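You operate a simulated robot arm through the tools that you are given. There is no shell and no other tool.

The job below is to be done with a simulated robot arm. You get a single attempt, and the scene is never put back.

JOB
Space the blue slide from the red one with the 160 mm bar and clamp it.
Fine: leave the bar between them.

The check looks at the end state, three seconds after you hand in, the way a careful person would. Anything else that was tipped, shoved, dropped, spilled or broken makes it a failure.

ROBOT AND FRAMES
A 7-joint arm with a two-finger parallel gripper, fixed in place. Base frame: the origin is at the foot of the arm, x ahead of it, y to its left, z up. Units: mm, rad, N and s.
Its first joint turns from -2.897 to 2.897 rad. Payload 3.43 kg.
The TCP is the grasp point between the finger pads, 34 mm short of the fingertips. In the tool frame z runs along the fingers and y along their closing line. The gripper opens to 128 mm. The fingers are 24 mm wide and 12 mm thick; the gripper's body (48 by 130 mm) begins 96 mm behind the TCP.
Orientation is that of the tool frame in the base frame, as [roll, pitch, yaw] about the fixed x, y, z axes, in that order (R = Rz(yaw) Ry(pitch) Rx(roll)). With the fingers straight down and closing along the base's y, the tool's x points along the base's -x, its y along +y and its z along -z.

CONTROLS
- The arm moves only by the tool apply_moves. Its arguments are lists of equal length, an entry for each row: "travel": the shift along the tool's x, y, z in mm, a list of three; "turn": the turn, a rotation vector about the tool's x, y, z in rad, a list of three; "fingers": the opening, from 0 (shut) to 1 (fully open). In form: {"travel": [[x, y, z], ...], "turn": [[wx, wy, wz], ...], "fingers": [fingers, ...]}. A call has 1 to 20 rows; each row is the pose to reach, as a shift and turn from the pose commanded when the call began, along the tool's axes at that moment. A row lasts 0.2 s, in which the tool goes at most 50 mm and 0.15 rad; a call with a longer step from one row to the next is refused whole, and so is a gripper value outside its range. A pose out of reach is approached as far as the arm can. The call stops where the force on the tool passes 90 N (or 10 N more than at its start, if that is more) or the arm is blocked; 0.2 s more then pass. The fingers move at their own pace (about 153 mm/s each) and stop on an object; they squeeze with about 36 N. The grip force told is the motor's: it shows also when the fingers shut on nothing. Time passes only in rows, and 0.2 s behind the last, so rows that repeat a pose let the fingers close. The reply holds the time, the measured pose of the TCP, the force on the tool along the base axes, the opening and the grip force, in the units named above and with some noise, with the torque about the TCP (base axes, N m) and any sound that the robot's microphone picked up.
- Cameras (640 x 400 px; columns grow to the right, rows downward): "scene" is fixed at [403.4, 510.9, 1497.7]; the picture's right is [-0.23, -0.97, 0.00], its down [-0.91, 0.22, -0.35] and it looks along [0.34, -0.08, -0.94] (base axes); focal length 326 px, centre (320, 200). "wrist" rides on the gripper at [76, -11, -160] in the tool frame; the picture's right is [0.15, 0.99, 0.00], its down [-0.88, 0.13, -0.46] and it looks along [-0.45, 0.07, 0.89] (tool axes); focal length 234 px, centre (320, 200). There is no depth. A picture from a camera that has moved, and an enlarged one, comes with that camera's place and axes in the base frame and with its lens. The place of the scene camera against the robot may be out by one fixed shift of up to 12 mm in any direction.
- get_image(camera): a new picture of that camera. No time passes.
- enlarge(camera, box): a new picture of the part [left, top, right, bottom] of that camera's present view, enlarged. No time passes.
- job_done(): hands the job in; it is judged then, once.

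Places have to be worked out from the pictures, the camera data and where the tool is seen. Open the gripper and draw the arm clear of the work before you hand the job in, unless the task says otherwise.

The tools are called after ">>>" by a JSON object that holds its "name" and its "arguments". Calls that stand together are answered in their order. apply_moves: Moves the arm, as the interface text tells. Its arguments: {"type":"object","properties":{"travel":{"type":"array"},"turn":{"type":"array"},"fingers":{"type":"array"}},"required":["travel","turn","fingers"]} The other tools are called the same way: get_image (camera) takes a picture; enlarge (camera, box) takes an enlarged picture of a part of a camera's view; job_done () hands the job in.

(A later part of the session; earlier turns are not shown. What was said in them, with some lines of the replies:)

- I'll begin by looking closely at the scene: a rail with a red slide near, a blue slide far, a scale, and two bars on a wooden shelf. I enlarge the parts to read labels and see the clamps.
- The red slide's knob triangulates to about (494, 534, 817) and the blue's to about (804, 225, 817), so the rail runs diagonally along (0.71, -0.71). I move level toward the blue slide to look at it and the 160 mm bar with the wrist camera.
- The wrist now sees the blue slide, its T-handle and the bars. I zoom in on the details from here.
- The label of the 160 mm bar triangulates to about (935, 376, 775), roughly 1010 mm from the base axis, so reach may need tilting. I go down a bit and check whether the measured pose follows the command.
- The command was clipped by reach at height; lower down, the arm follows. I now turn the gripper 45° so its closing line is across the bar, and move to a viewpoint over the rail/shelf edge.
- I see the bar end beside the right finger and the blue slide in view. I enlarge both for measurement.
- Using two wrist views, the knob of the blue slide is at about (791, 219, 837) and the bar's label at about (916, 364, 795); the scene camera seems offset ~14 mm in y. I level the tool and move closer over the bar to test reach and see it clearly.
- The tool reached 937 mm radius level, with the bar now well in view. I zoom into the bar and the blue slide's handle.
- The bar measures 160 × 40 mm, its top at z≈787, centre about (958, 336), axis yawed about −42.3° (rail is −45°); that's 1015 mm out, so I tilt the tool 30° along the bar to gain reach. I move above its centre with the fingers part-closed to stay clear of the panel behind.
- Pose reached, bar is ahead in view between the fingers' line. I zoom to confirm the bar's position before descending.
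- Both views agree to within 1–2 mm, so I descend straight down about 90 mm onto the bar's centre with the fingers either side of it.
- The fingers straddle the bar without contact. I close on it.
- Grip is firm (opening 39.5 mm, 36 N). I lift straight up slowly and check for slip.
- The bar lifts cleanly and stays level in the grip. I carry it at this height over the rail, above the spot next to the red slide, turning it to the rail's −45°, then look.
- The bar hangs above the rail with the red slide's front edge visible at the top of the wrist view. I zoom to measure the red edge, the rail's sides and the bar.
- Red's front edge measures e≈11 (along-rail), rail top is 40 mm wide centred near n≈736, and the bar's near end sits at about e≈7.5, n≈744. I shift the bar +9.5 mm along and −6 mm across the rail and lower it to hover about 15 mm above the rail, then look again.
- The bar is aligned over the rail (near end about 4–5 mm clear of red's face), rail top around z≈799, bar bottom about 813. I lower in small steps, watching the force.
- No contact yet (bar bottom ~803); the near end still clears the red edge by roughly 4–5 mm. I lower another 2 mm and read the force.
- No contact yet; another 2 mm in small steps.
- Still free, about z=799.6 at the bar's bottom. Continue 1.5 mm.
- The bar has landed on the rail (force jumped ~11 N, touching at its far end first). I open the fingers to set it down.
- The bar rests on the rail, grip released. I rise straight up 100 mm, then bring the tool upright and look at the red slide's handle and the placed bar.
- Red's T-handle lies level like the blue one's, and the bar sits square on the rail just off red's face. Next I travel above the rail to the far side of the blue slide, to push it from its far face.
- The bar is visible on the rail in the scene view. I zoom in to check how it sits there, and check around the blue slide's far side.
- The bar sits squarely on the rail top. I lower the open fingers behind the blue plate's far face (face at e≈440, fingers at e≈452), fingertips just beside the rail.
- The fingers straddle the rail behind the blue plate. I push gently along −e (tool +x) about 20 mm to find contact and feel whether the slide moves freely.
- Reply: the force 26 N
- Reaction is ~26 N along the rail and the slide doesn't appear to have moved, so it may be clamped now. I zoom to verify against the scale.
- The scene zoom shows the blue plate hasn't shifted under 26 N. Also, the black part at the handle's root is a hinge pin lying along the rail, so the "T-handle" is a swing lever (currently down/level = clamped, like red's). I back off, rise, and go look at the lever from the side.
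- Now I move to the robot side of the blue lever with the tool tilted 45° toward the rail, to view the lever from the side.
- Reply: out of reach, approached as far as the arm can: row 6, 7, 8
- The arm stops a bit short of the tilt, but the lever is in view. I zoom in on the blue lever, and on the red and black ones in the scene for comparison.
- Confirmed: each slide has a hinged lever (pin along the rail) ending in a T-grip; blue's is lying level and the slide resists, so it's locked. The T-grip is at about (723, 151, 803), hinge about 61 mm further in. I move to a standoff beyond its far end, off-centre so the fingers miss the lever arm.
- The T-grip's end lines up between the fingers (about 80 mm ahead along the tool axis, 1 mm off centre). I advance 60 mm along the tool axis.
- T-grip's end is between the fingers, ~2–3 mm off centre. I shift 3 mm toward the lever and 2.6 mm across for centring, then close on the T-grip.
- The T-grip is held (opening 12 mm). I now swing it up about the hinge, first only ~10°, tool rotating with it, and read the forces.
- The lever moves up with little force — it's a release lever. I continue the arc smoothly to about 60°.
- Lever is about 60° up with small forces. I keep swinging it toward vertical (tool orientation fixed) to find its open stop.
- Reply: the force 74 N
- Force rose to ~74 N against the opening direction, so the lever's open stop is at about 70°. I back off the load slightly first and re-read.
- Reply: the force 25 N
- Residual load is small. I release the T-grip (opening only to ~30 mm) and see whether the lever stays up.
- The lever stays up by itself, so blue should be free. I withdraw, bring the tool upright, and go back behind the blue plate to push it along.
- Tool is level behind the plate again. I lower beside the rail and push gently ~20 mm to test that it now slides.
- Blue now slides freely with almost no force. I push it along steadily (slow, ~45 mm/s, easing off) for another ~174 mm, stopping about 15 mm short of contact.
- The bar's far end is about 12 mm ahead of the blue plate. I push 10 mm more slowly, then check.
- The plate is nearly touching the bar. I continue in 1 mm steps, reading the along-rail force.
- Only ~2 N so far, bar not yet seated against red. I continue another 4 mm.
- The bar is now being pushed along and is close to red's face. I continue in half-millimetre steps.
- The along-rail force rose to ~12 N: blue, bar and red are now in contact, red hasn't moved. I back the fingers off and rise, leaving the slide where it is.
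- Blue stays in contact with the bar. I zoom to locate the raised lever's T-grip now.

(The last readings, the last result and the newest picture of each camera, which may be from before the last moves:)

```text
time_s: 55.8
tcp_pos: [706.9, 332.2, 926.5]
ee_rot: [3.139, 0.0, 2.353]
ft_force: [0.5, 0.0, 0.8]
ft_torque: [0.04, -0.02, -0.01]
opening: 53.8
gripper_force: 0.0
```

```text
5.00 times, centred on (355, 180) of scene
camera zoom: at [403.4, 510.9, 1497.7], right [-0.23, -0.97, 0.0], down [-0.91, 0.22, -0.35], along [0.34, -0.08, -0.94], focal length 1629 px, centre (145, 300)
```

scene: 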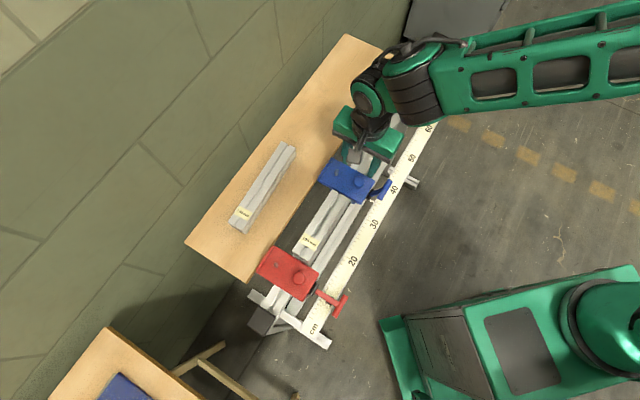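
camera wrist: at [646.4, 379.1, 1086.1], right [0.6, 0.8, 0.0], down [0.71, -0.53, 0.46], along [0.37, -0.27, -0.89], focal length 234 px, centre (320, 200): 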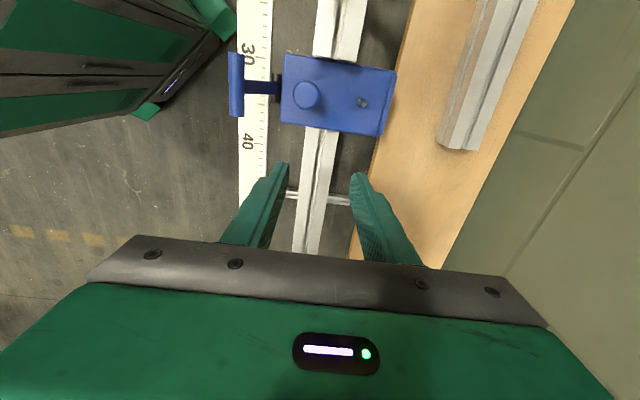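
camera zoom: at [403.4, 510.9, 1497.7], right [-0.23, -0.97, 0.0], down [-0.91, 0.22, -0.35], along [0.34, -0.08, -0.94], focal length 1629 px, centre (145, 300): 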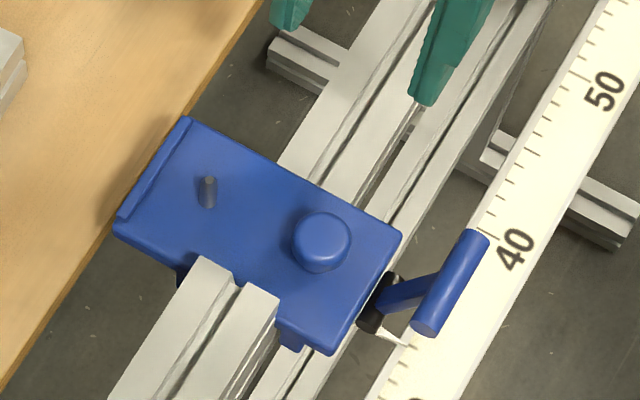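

The raised T-grip centre is at e≈202.5, n≈656, z≈865. I move above its far end, then lower the open fingers around it.

>>> {"name": "apply_moves", "arguments": {"travel": [[13, -26, 0], [27, -53, 0], [40.2, -78.9, 0], [40.2, -78.9, 0], [40.2, -78.9, 0]], "turn": [[0, 0, 0], [0, 0, 0], [0, 0, 0], [0, 0, 0], [0, 0, 0]], "fingers": [0.36, 0.3, 0.3, 0.3, 0.3]}}

>>> {"name": "get_image", "arguments": {"camera": "wrist"}}

>>> {"name": "enlarge", "arguments": {"camera": "wrist", "box": [240, 90, 420, 260]}}

>>> {"name": "enlarge", "arguments": {"camera": "scene", "box": [310, 130, 430, 230]}}

```text
time_s: 57.0
tcp_pos: [622.3, 306.9, 926.5]
ee_rot: [3.14, -0.001, 2.353]
ft_force: [0.0, 0.1, 0.5]
ft_torque: [0.01, 0.02, 0.02]
opening: 38.2
gripper_force: 0.0
```

```text
taken
camera wrist: at [562.7, 352.1, 1085.8], right [0.6, 0.8, 0.0], down [0.71, -0.53, 0.46], along [0.37, -0.27, -0.89], focal length 234 px, centre (320, 200)
```

wrist: 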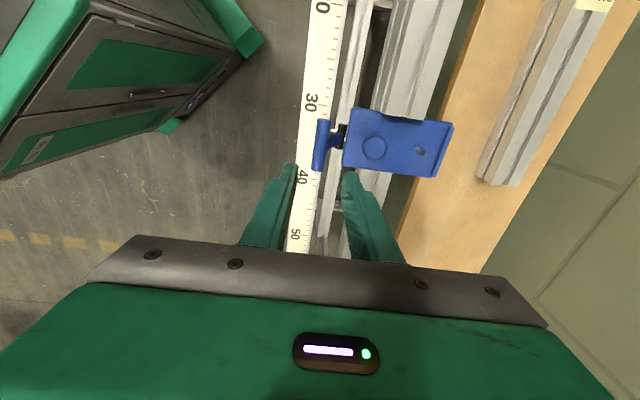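

```text
2.35 times, centred on (330, 175) of wrist
camera zoom: at [562.7, 352.1, 1085.8], right [0.6, 0.8, 0.0], down [0.71, -0.53, 0.46], along [0.37, -0.27, -0.89], focal length 551 px, centre (296, 259)
```

zoom: 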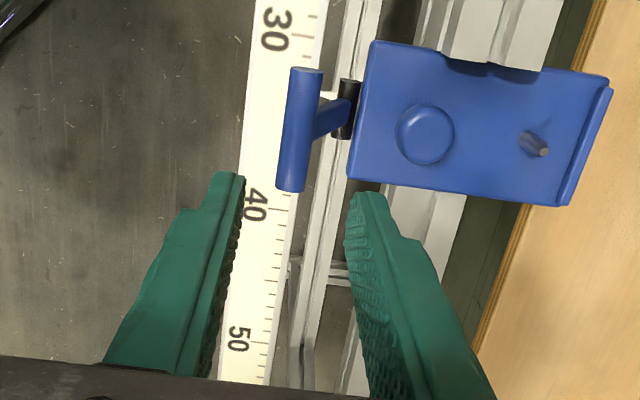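

```text
4.00 times, centred on (370, 180) of scene
camera zoom: at [403.4, 510.9, 1497.7], right [-0.23, -0.97, 0.0], down [-0.91, 0.22, -0.35], along [0.34, -0.08, -0.94], focal length 1304 px, centre (120, 280)
```

zoom: 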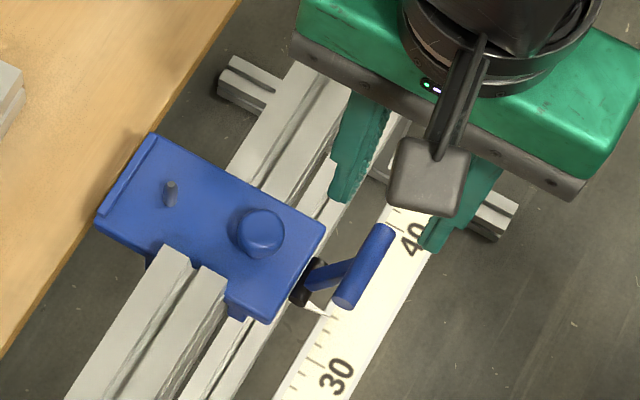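

Both views agree: T-grip centre at e≈202.4, n≈655.4, z≈863. I lower the fingers around it and close gently.

>>> {"name": "apply_moves", "arguments": {"travel": [[-1, -1.5, 12], [-1, -1.5, 26], [-1, -1.5, 36], [-1, -1.5, 41], [-1, -1.5, 41]], "turn": [[0, 0, 0], [0, 0, 0], [0, 0, 0], [0, 0, 0], [0, 0, 0]], "fingers": [0.3, 0.3, 0.3, 0.3, 0.3]}}

>>> {"name": "enlarge", "arguments": {"camera": "wrist", "box": [240, 90, 420, 260]}}

>>> {"name": "enlarge", "arguments": {"camera": "scene", "box": [310, 130, 430, 230]}}

```text
time_s: 58.2
tcp_pos: [620.9, 304.4, 885.1]
ee_rot: [3.137, -0.001, 2.354]
ft_force: [-0.4, -0.4, 0.4]
ft_torque: [0.0, -0.01, -0.02]
opening: 38.5
gripper_force: 0.0
```

```text
2.35 times, centred on (330, 175) of wrist
camera zoom: at [560.5, 349.6, 1044.6], right [0.6, 0.8, 0.0], down [0.71, -0.53, 0.46], along [0.37, -0.27, -0.89], focal length 551 px, centre (296, 259)
```

zoom: 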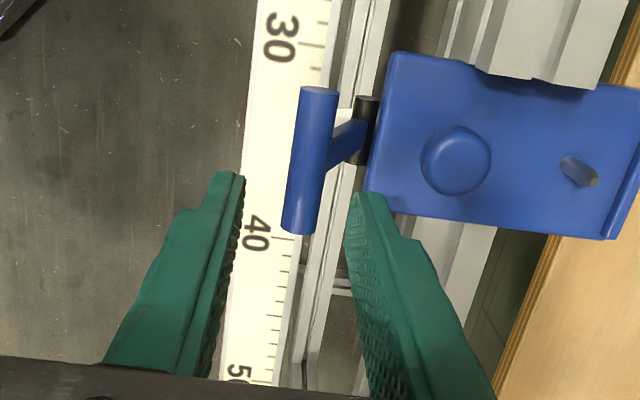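

```text
4.00 times, centred on (370, 180) of scene
camera zoom: at [403.4, 510.9, 1497.7], right [-0.23, -0.97, 0.0], down [-0.91, 0.22, -0.35], along [0.34, -0.08, -0.94], focal length 1304 px, centre (120, 280)
```

zoom: 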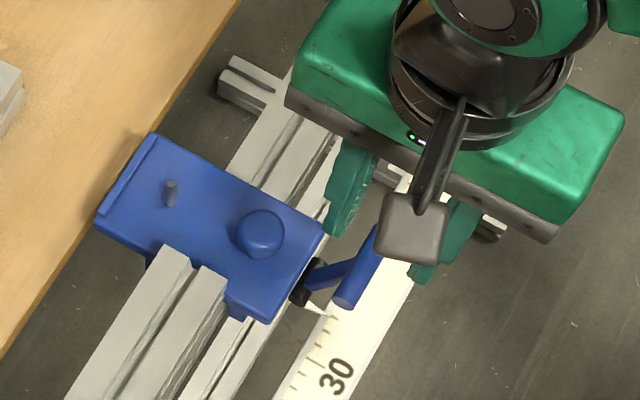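

The fingers straddle the T-grip's end cleanly. I close on it.

>>> {"name": "apply_moves", "arguments": {"travel": [[0, 0, 0], [0, 0, 0], [0, 0, 0], [0, 0, 0]], "turn": [[0, 0, 0], [0, 0, 0], [0, 0, 0], [0, 0, 0]], "fingers": [0.18, 0.05, 0.05, 0.05]}}

>>> {"name": "enlarge", "arguments": {"camera": "scene", "box": [240, 140, 400, 310]}}

```text
time_s: 59.2
tcp_pos: [621.5, 303.2, 885.2]
ee_rot: [3.14, 0.001, 2.353]
ft_force: [0.8, 1.1, -0.8]
ft_torque: [-0.03, -0.03, 0.04]
opening: 12.1
gripper_force: 45.3
```

```text
2.35 times, centred on (320, 225) of scene
camera zoom: at [403.4, 510.9, 1497.7], right [-0.23, -0.97, 0.0], down [-0.91, 0.22, -0.35], along [0.34, -0.08, -0.94], focal length 767 px, centre (320, 141)
```

zoom: 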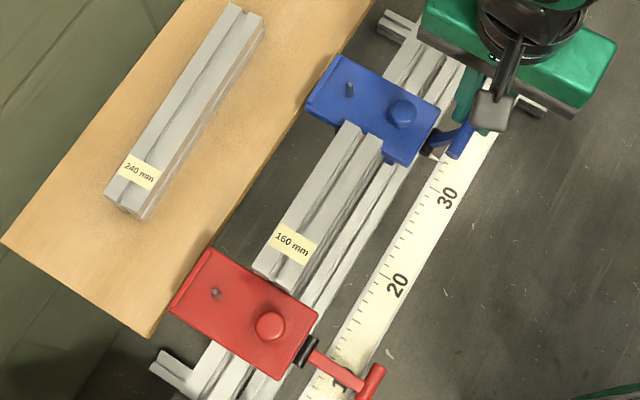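

T-grip held. I now swing the lever down along its arc, with a slight 1.5 mm bias toward red so blue stays pressed on the bar; first down to about 25°.

>>> {"name": "apply_moves", "arguments": {"travel": [[0.7, -3, 1.4], [1.5, -5.7, 2.9], [1.5, -10.2, 5.8], [1.5, -14.4, 9.0], [1.5, -18.4, 12.6], [1.5, -22.0, 16.6], [1.5, -25.2, 20.8], [1.5, -28.1, 25.3], [1.5, -30.6, 30.0], [1.5, -30.6, 30.0]], "turn": [[0, 0, 0], [0, 0, 0], [0, 0, 0], [0, 0, 0], [0, 0, 0], [0, 0, 0], [0, 0, 0], [0, 0, 0], [0, 0, 0], [0, 0, 0]], "fingers": [0.05, 0.05, 0.05, 0.05, 0.05, 0.05, 0.05, 0.05, 0.05, 0.05]}}

>>> {"name": "get_image", "arguments": {"camera": "wrist"}}

>>> {"name": "enlarge", "arguments": {"camera": "scene", "box": [240, 140, 420, 310]}}

```text
time_s: 61.4
tcp_pos: [599.5, 282.4, 854.3]
ee_rot: [3.141, 0.0, 2.351]
ft_force: [10.5, -4.0, -0.2]
ft_torque: [-0.1, -0.3, 0.03]
opening: 12.2
gripper_force: 45.0
```

```text
taken
camera wrist: at [539.1, 329.1, 1014.2], right [0.6, 0.8, 0.0], down [0.71, -0.53, 0.46], along [0.37, -0.27, -0.89], focal length 234 px, centre (320, 200)
```

wrist: 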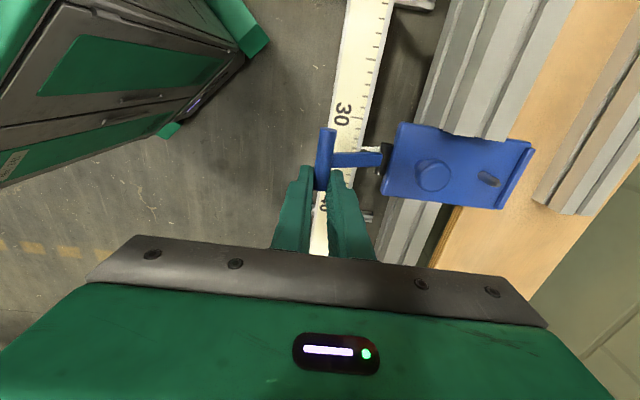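

```text
2.35 times, centred on (330, 225) of scene
camera zoom: at [403.4, 510.9, 1497.7], right [-0.23, -0.97, 0.0], down [-0.91, 0.22, -0.35], along [0.34, -0.08, -0.94], focal length 767 px, centre (296, 141)
```

zoom: 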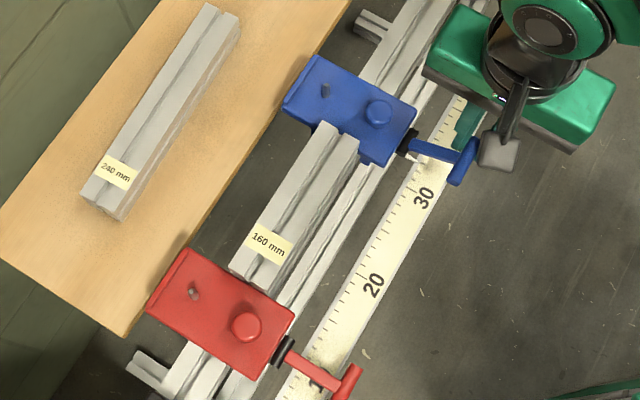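

Lever at about 25°, blue still pressed on the bar with ~10 N. I continue down to level, easing the bias slightly and watching force and sound.

>>> {"name": "apply_moves", "arguments": {"travel": [[-0.3, -2.0, 5.0], [-0.5, -3.6, 10.1], [-0.5, -4.8, 15.3], [-0.5, -5.5, 20.6], [-0.5, -5.7, 25.9], [-0.5, -5.6, 30.2], [-0.5, -5.6, 30.2]], "turn": [[0, 0, 0], [0, 0, 0], [0, 0, 0], [0, 0, 0], [0, 0, 0], [0, 0, 0], [0, 0, 0]], "fingers": [0.05, 0.05, 0.05, 0.05, 0.05, 0.05, 0.05]}}

>>> {"name": "get_image", "arguments": {"camera": "wrist"}}

>>> {"name": "enlarge", "arguments": {"camera": "scene", "box": [240, 140, 420, 310]}}

```text
time_s: 63.0
tcp_pos: [594.8, 278.3, 825.9]
ee_rot: [3.142, 0.0, 2.354]
ft_force: [-0.3, -10.5, -1.2]
ft_torque: [-0.17, 0.03, 0.07]
opening: 12.0
gripper_force: 44.4
```

```text
taken
camera wrist: at [533.9, 324.6, 984.4], right [0.6, 0.8, 0.0], down [0.71, -0.53, 0.46], along [0.37, -0.27, -0.89], focal length 234 px, centre (320, 200)
```

wrist: 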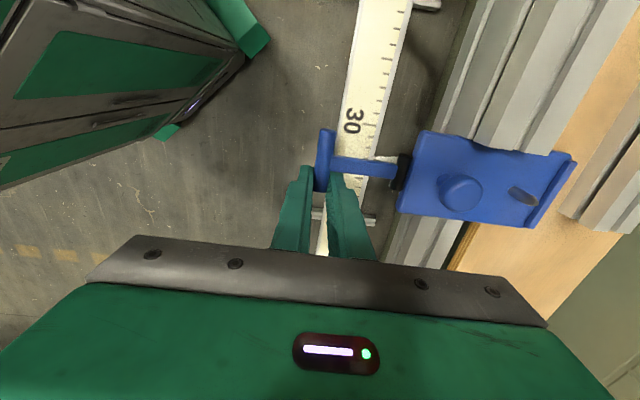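

```text
2.35 times, centred on (330, 225) of scene
camera zoom: at [403.4, 510.9, 1497.7], right [-0.23, -0.97, 0.0], down [-0.91, 0.22, -0.35], along [0.34, -0.08, -0.94], focal length 767 px, centre (296, 141)
```

zoom: 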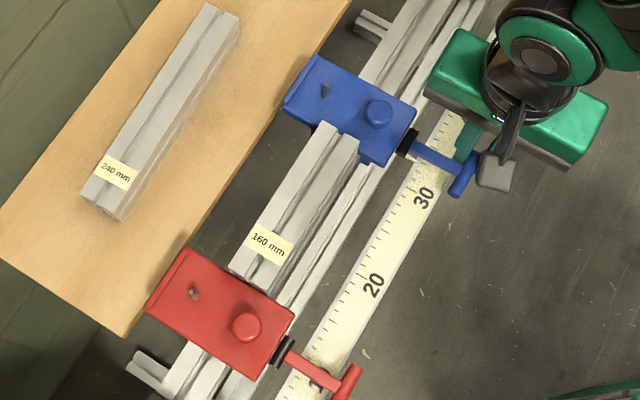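

The lever is about level now, no downward resistance yet. I press further down in small steps until it meets its stop.

>>> {"name": "apply_moves", "arguments": {"travel": [[0, 0, 1.5], [0, 0, 3], [0, 0, 4], [0, 0, 4]], "turn": [[0, 0, 0], [0, 0, 0], [0, 0, 0], [0, 0, 0]], "fingers": [0.05, 0.05, 0.05, 0.05]}}

```text
time_s: 64.0
tcp_pos: [594.2, 278.6, 820.5]
ee_rot: [3.14, 0.001, 2.354]
ft_force: [-6.1, -17.6, -1.5]
ft_torque: [-0.32, 0.05, 0.11]
opening: 12.1
gripper_force: 44.9
```

Still no stop felt, with T-grip a few mm lower. I look closely at the lever's angle compared with the red one before pressing further.

>>> {"name": "enlarge", "arguments": {"camera": "wrist", "box": [250, 100, 450, 260]}}

>>> {"name": "enlarge", "arguments": {"camera": "scene", "box": [320, 140, 420, 220]}}

```text
2.50 times, centred on (350, 180) of wrist
camera zoom: at [533.8, 324.8, 979.5], right [0.6, 0.8, 0.0], down [0.71, -0.53, 0.46], along [0.37, -0.27, -0.89], focal length 585 px, centre (245, 250)
```

zoom: 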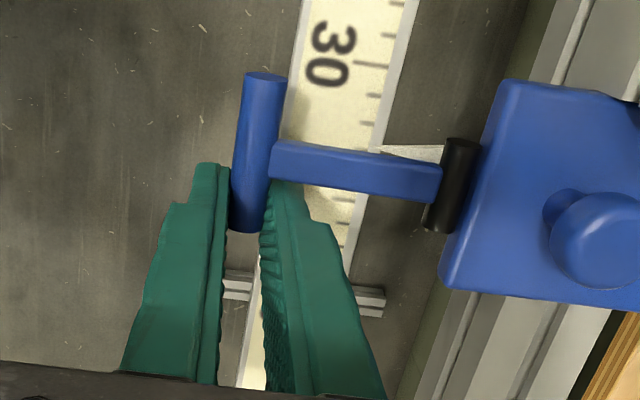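

```text
5.00 times, centred on (370, 180) of scene
camera zoom: at [403.4, 510.9, 1497.7], right [-0.23, -0.97, 0.0], down [-0.91, 0.22, -0.35], along [0.34, -0.08, -0.94], focal length 1629 px, centre (70, 300)
```

zoom: 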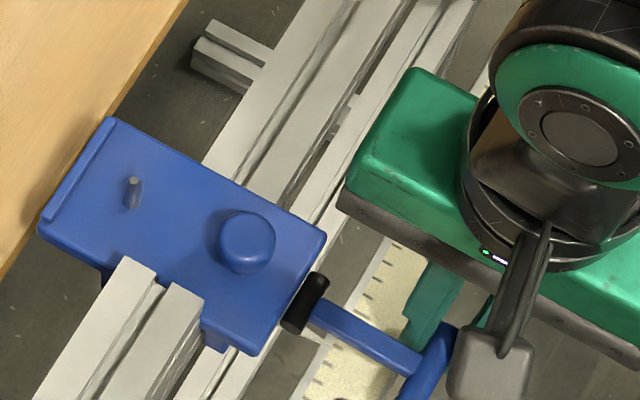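

The lever looks level. I press a further 3 mm down to feel for a firm stop.

>>> {"name": "apply_moves", "arguments": {"travel": [[0, -0.5, 1.5], [0, -0.5, 3], [0, -0.5, 3]], "turn": [[0, 0, 0], [0, 0, 0], [0, 0, 0]], "fingers": [0.05, 0.05, 0.05]}}

```text
time_s: 64.8
tcp_pos: [594.5, 278.6, 818.4]
ee_rot: [3.139, 0.002, 2.355]
ft_force: [-12.4, -20.6, 19.9]
ft_torque: [-0.29, 0.13, 0.12]
opening: 12.2
gripper_force: 45.4
```

Now ~20 N upward resistance: the stop is found. I relax the sideways load (3 mm outward) and press another 3 mm to seat it firmly.

>>> {"name": "apply_moves", "arguments": {"travel": [[0, -2, 0], [0, -3, 1], [0, -3, 2], [0, -3, 3], [0, -3, 3]], "turn": [[0, 0, 0], [0, 0, 0], [0, 0, 0], [0, 0, 0], [0, 0, 0]], "fingers": [0.05, 0.05, 0.05, 0.05, 0.05]}}

```text
time_s: 66.0
tcp_pos: [593.6, 279.3, 816.1]
ee_rot: [3.133, 0.0, 2.354]
ft_force: [16.4, 12.8, 32.9]
ft_torque: [0.25, -0.2, -0.06]
opening: 12.1
gripper_force: 45.4
```

Pressed to ~33 N at the stop. Now, still holding the T-grip, I ease the load and pull gently toward +e by 3 mm to test whether the slide is locked.

>>> {"name": "apply_moves", "arguments": {"travel": [[0, 2, -1], [-1, 2, -2], [-2, 2, -2], [-3, 2, -2], [-3, 2, -2]], "turn": [[0, 0, 0], [0, 0, 0], [0, 0, 0], [0, 0, 0], [0, 0, 0]], "fingers": [0.05, 0.05, 0.05, 0.05, 0.05]}}

>>> {"name": "enlarge", "arguments": {"camera": "scene", "box": [240, 140, 420, 310]}}

```text
time_s: 67.2
tcp_pos: [593.7, 279.1, 815.9]
ee_rot: [3.141, -0.002, 2.361]
ft_force: [-13.4, 30.5, 3.4]
ft_torque: [0.72, 0.56, -0.1]
opening: 12.2
gripper_force: 45.1
```

```text
2.35 times, centred on (330, 225) of scene
camera zoom: at [403.4, 510.9, 1497.7], right [-0.23, -0.97, 0.0], down [-0.91, 0.22, -0.35], along [0.34, -0.08, -0.94], focal length 767 px, centre (296, 141)
```

zoom: 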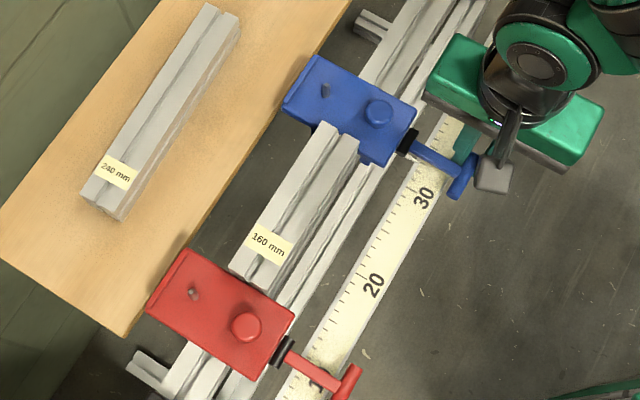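

A 31 N pull along the rail gives no movement — blue is locked, still touching the bar. I relax the load and open the fingers.

>>> {"name": "apply_moves", "arguments": {"travel": [[1.5, -0.5, 0], [3, -1, 0], [3, -1, 0], [3, -1, 0], [3, -1, 0], [3, -1, 0]], "turn": [[0, 0, 0], [0, 0, 0], [0, 0, 0], [0, 0, 0], [0, 0, 0], [0, 0, 0]], "fingers": [0.05, 0.05, 0.05, 0.18, 0.24, 0.24]}}

>>> {"name": "enlarge", "arguments": {"camera": "wrist", "box": [250, 100, 450, 260]}}

```text
time_s: 68.6
tcp_pos: [592.7, 278.5, 816.4]
ee_rot: [3.14, 0.001, 2.355]
ft_force: [-0.6, -0.4, -0.7]
ft_torque: [-0.02, 0.02, 0.0]
opening: 30.6
gripper_force: 0.1
```

```text
2.50 times, centred on (350, 180) of wrist
camera zoom: at [533.0, 323.4, 975.9], right [0.6, 0.8, 0.0], down [0.71, -0.53, 0.46], along [0.37, -0.27, -0.89], focal length 585 px, centre (245, 250)
```

zoom: 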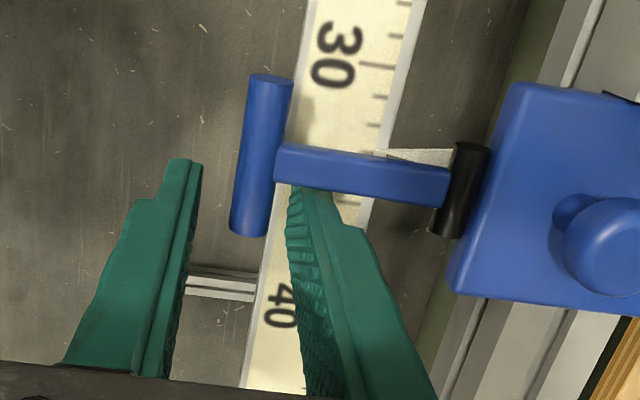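

Fingers are open and clear of the T-grip; the lever stays down. I rise straight up.

>>> {"name": "apply_moves", "arguments": {"travel": [[0, 0, -15], [0, 0, -35], [0, 0, -65], [0, 0, -100], [0, 0, -130], [0, 0, -130]], "turn": [[0, 0, 0], [0, 0, 0], [0, 0, 0], [0, 0, 0], [0, 0, 0], [0, 0, 0]], "fingers": [0.24, 0.24, 0.24, 0.24, 0.24, 0.24]}}

>>> {"name": "get_image", "arguments": {"camera": "wrist"}}

>>> {"name": "get_image", "arguments": {"camera": "scene"}}

```text
time_s: 70.0
tcp_pos: [592.4, 277.8, 946.5]
ee_rot: [3.14, -0.001, 2.354]
ft_force: [0.6, -0.7, -0.2]
ft_torque: [0.0, 0.03, 0.0]
opening: 30.8
gripper_force: 0.0
```

```text
taken
camera wrist: at [532.6, 323.2, 1106.2], right [0.6, 0.8, 0.0], down [0.71, -0.53, 0.46], along [0.37, -0.27, -0.89], focal length 234 px, centre (320, 200)
```

wrist: 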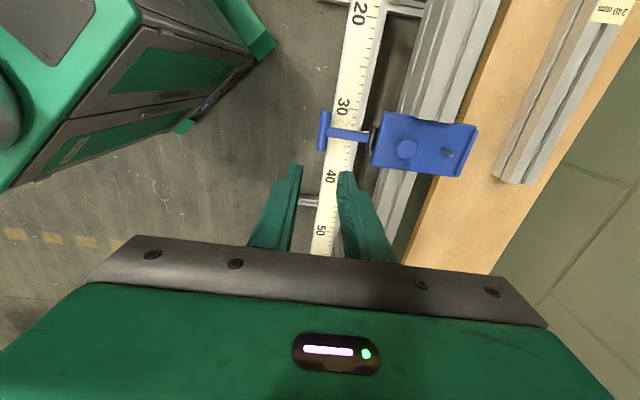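

```text
taken
```

scene: 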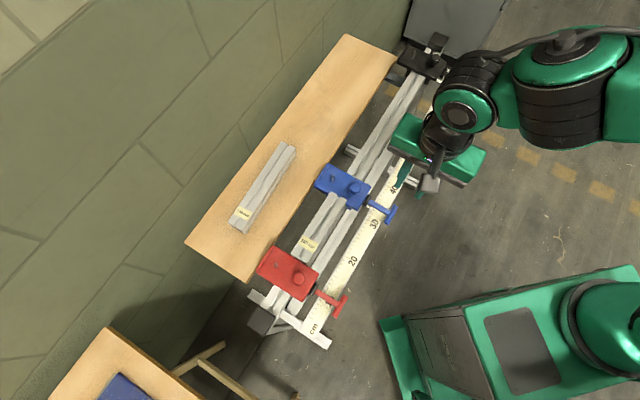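

Everything looks in place. I move to a viewpoint above the bar to verify both contact ends.

>>> {"name": "apply_moves", "arguments": {"travel": [[34, 15, 0], [68, 30, 0], [102, 45, 0], [136, 60, 0], [171, 75, 0], [171, 75, 0]], "turn": [[0, 0, 0], [0, 0, 0], [0, 0, 0], [0, 0, 0], [0, 0, 0], [0, 0, 0]], "fingers": [0.5, 0.9, 0.9, 0.9, 0.9, 0.9]}}

>>> {"name": "get_image", "arguments": {"camera": "wrist"}}

>>> {"name": "enlarge", "arguments": {"camera": "wrist", "box": [260, 30, 440, 240]}}

```text
time_s: 71.4
tcp_pos: [525.9, 449.7, 947.7]
ee_rot: [3.14, 0.0, 2.355]
ft_force: [-0.6, -0.8, 0.2]
ft_torque: [0.02, 0.0, 0.0]
opening: 115.3
gripper_force: 0.1
```

```text
taken
camera wrist: at [465.8, 496.3, 1107.5], right [0.6, 0.8, 0.0], down [0.71, -0.53, 0.46], along [0.37, -0.27, -0.89], focal length 234 px, centre (320, 200)
```

wrist: 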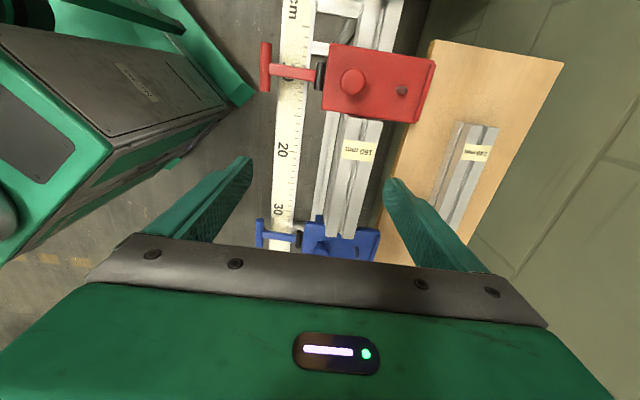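

```text
1.90 times, centred on (350, 135) of wrist
camera zoom: at [465.8, 496.3, 1107.5], right [0.6, 0.8, 0.0], down [0.71, -0.53, 0.46], along [0.37, -0.27, -0.89], focal length 446 px, centre (263, 324)
```

zoom: 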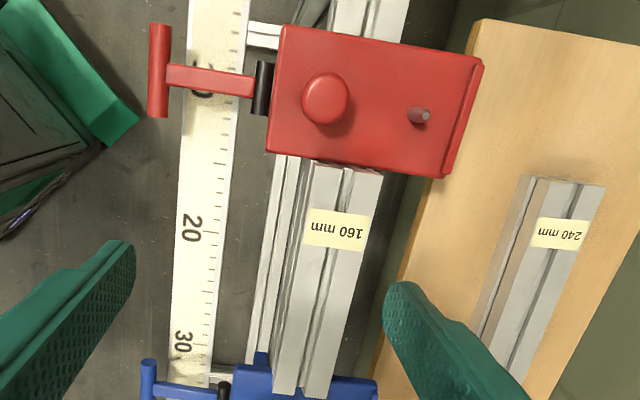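

Both ends look closed. I zoom into each contact for a final check, in both cameras.

>>> {"name": "enlarge", "arguments": {"camera": "wrist", "box": [310, 90, 410, 170]}}

>>> {"name": "enlarge", "arguments": {"camera": "wrist", "box": [280, 190, 400, 262]}}

>>> {"name": "enlarge", "arguments": {"camera": "scene", "box": [290, 140, 410, 250]}}

```text
5.00 times, centred on (360, 130) of wrist
camera zoom: at [465.8, 496.3, 1107.5], right [0.6, 0.8, 0.0], down [0.71, -0.53, 0.46], along [0.37, -0.27, -0.89], focal length 1171 px, centre (120, 550)
```

zoom: 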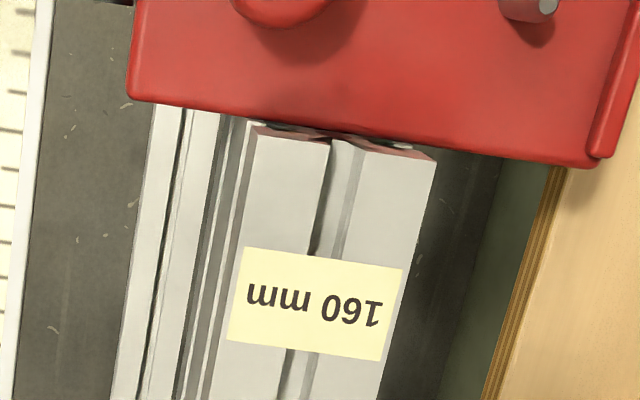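

```text
5.33 times, centred on (340, 226) of wrist
camera zoom: at [465.8, 496.3, 1107.5], right [0.6, 0.8, 0.0], down [0.71, -0.53, 0.46], along [0.37, -0.27, -0.89], focal length 1249 px, centre (213, 61)
```

zoom: 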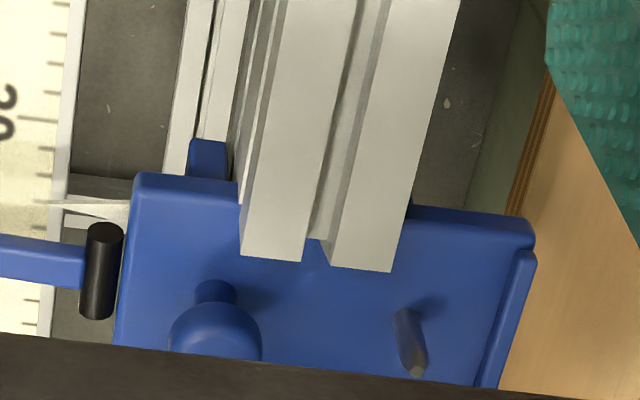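

```text
3.64 times, centred on (350, 195) of scene
camera zoom: at [403.4, 510.9, 1497.7], right [-0.23, -0.97, 0.0], down [-0.91, 0.22, -0.35], along [0.34, -0.08, -0.94], focal length 1185 px, centre (211, 218)
```

zoom: 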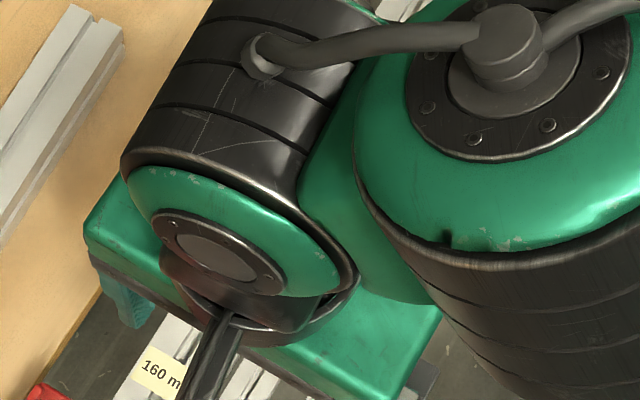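

Both ends look tight within measurement error. I withdraw the arm to its start pose so the scene camera has a clear view for a last comparison.

>>> {"name": "apply_moves", "arguments": {"travel": [[0, 0, -20], [-10, -20, -37.3], [-20, -40, -37.3], [-30, -60, -37.3], [-40, -80, -37.3], [-50, -100, -37.3], [-61.8, -120.3, -37.3], [-61.8, -120.3, -37.3]], "turn": [[0, 0, 0], [0, 0, -0.131], [0, 0, -0.262], [0, 0, -0.393], [0, 0, -0.524], [0, 0, -0.655], [0, 0, -0.7866], [0, 0, -0.7866]], "fingers": [0.9, 1, 1, 1, 1, 1, 1, 1]}}

>>> {"name": "get_image", "arguments": {"camera": "scene"}}

>>> {"name": "enlarge", "arguments": {"camera": "scene", "box": [240, 140, 400, 310]}}

>>> {"name": "enlarge", "arguments": {"camera": "scene", "box": [310, 140, 400, 220]}}

```text
time_s: 73.2
tcp_pos: [483.7, 320.9, 985.0]
ee_rot: [3.14, 0.002, -3.139]
ft_force: [0.9, 0.0, 0.2]
ft_torque: [-0.01, 0.05, 0.02]
opening: 128.0
gripper_force: 0.0
```

```text
taken
```

scene: 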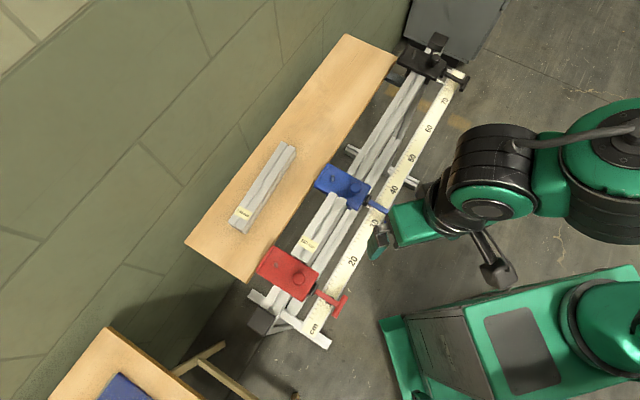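

```text
2.35 times, centred on (320, 225) of scene
camera zoom: at [403.4, 510.9, 1497.7], right [-0.23, -0.97, 0.0], down [-0.91, 0.22, -0.35], along [0.34, -0.08, -0.94], focal length 767 px, centre (320, 141)
```

zoom: 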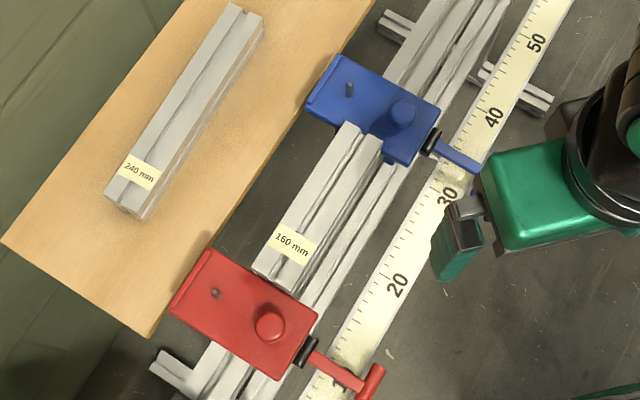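

```text
5.00 times, centred on (355, 180) of scene
camera zoom: at [403.4, 510.9, 1497.7], right [-0.23, -0.97, 0.0], down [-0.91, 0.22, -0.35], along [0.34, -0.08, -0.94], focal length 1629 px, centre (145, 300)
```

zoom: 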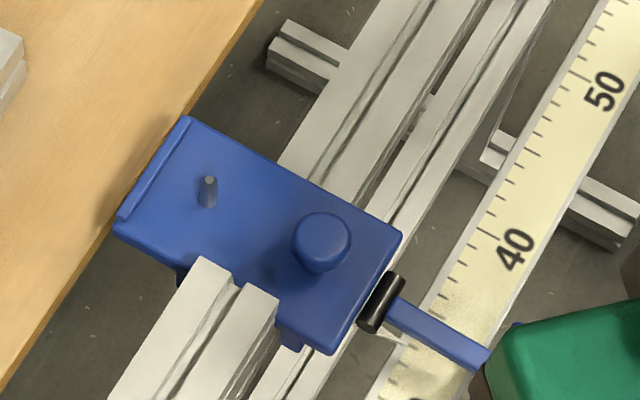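

The blue plate and bar are at exactly the same pixels as when pressed into contact. The lever is down, red, black and the 240 mm bar are undisturbed, and the arm is clear with the gripper open. I hand the job in.

>>> {"name": "job_done", "arguments": {}}

```text
The job is handed in.
```

The blue slide is now spaced from the red one by the 160 mm bar and clamped, and I've handed the job in. I left the bar on the rail between them.

- **Clamp:** Blue was locked when I started, so I lifted its lever to slide it. I pushed it along until blue, bar and red touched at about 12 N. I then swung the lever back down while keeping blue pressed on the bar. A 31 N pull along the rail afterwards did not move it.
- **Spacing:** The last scene picture shows blue and the bar where they were when pressed into contact. The cameras resolve only about 1–2 mm, so the tight fit rests mainly on the contact force.
- **Everything else:** The red and black slides and the 240 mm bar look undisturbed. The arm is back at its start pose with the gripper open.
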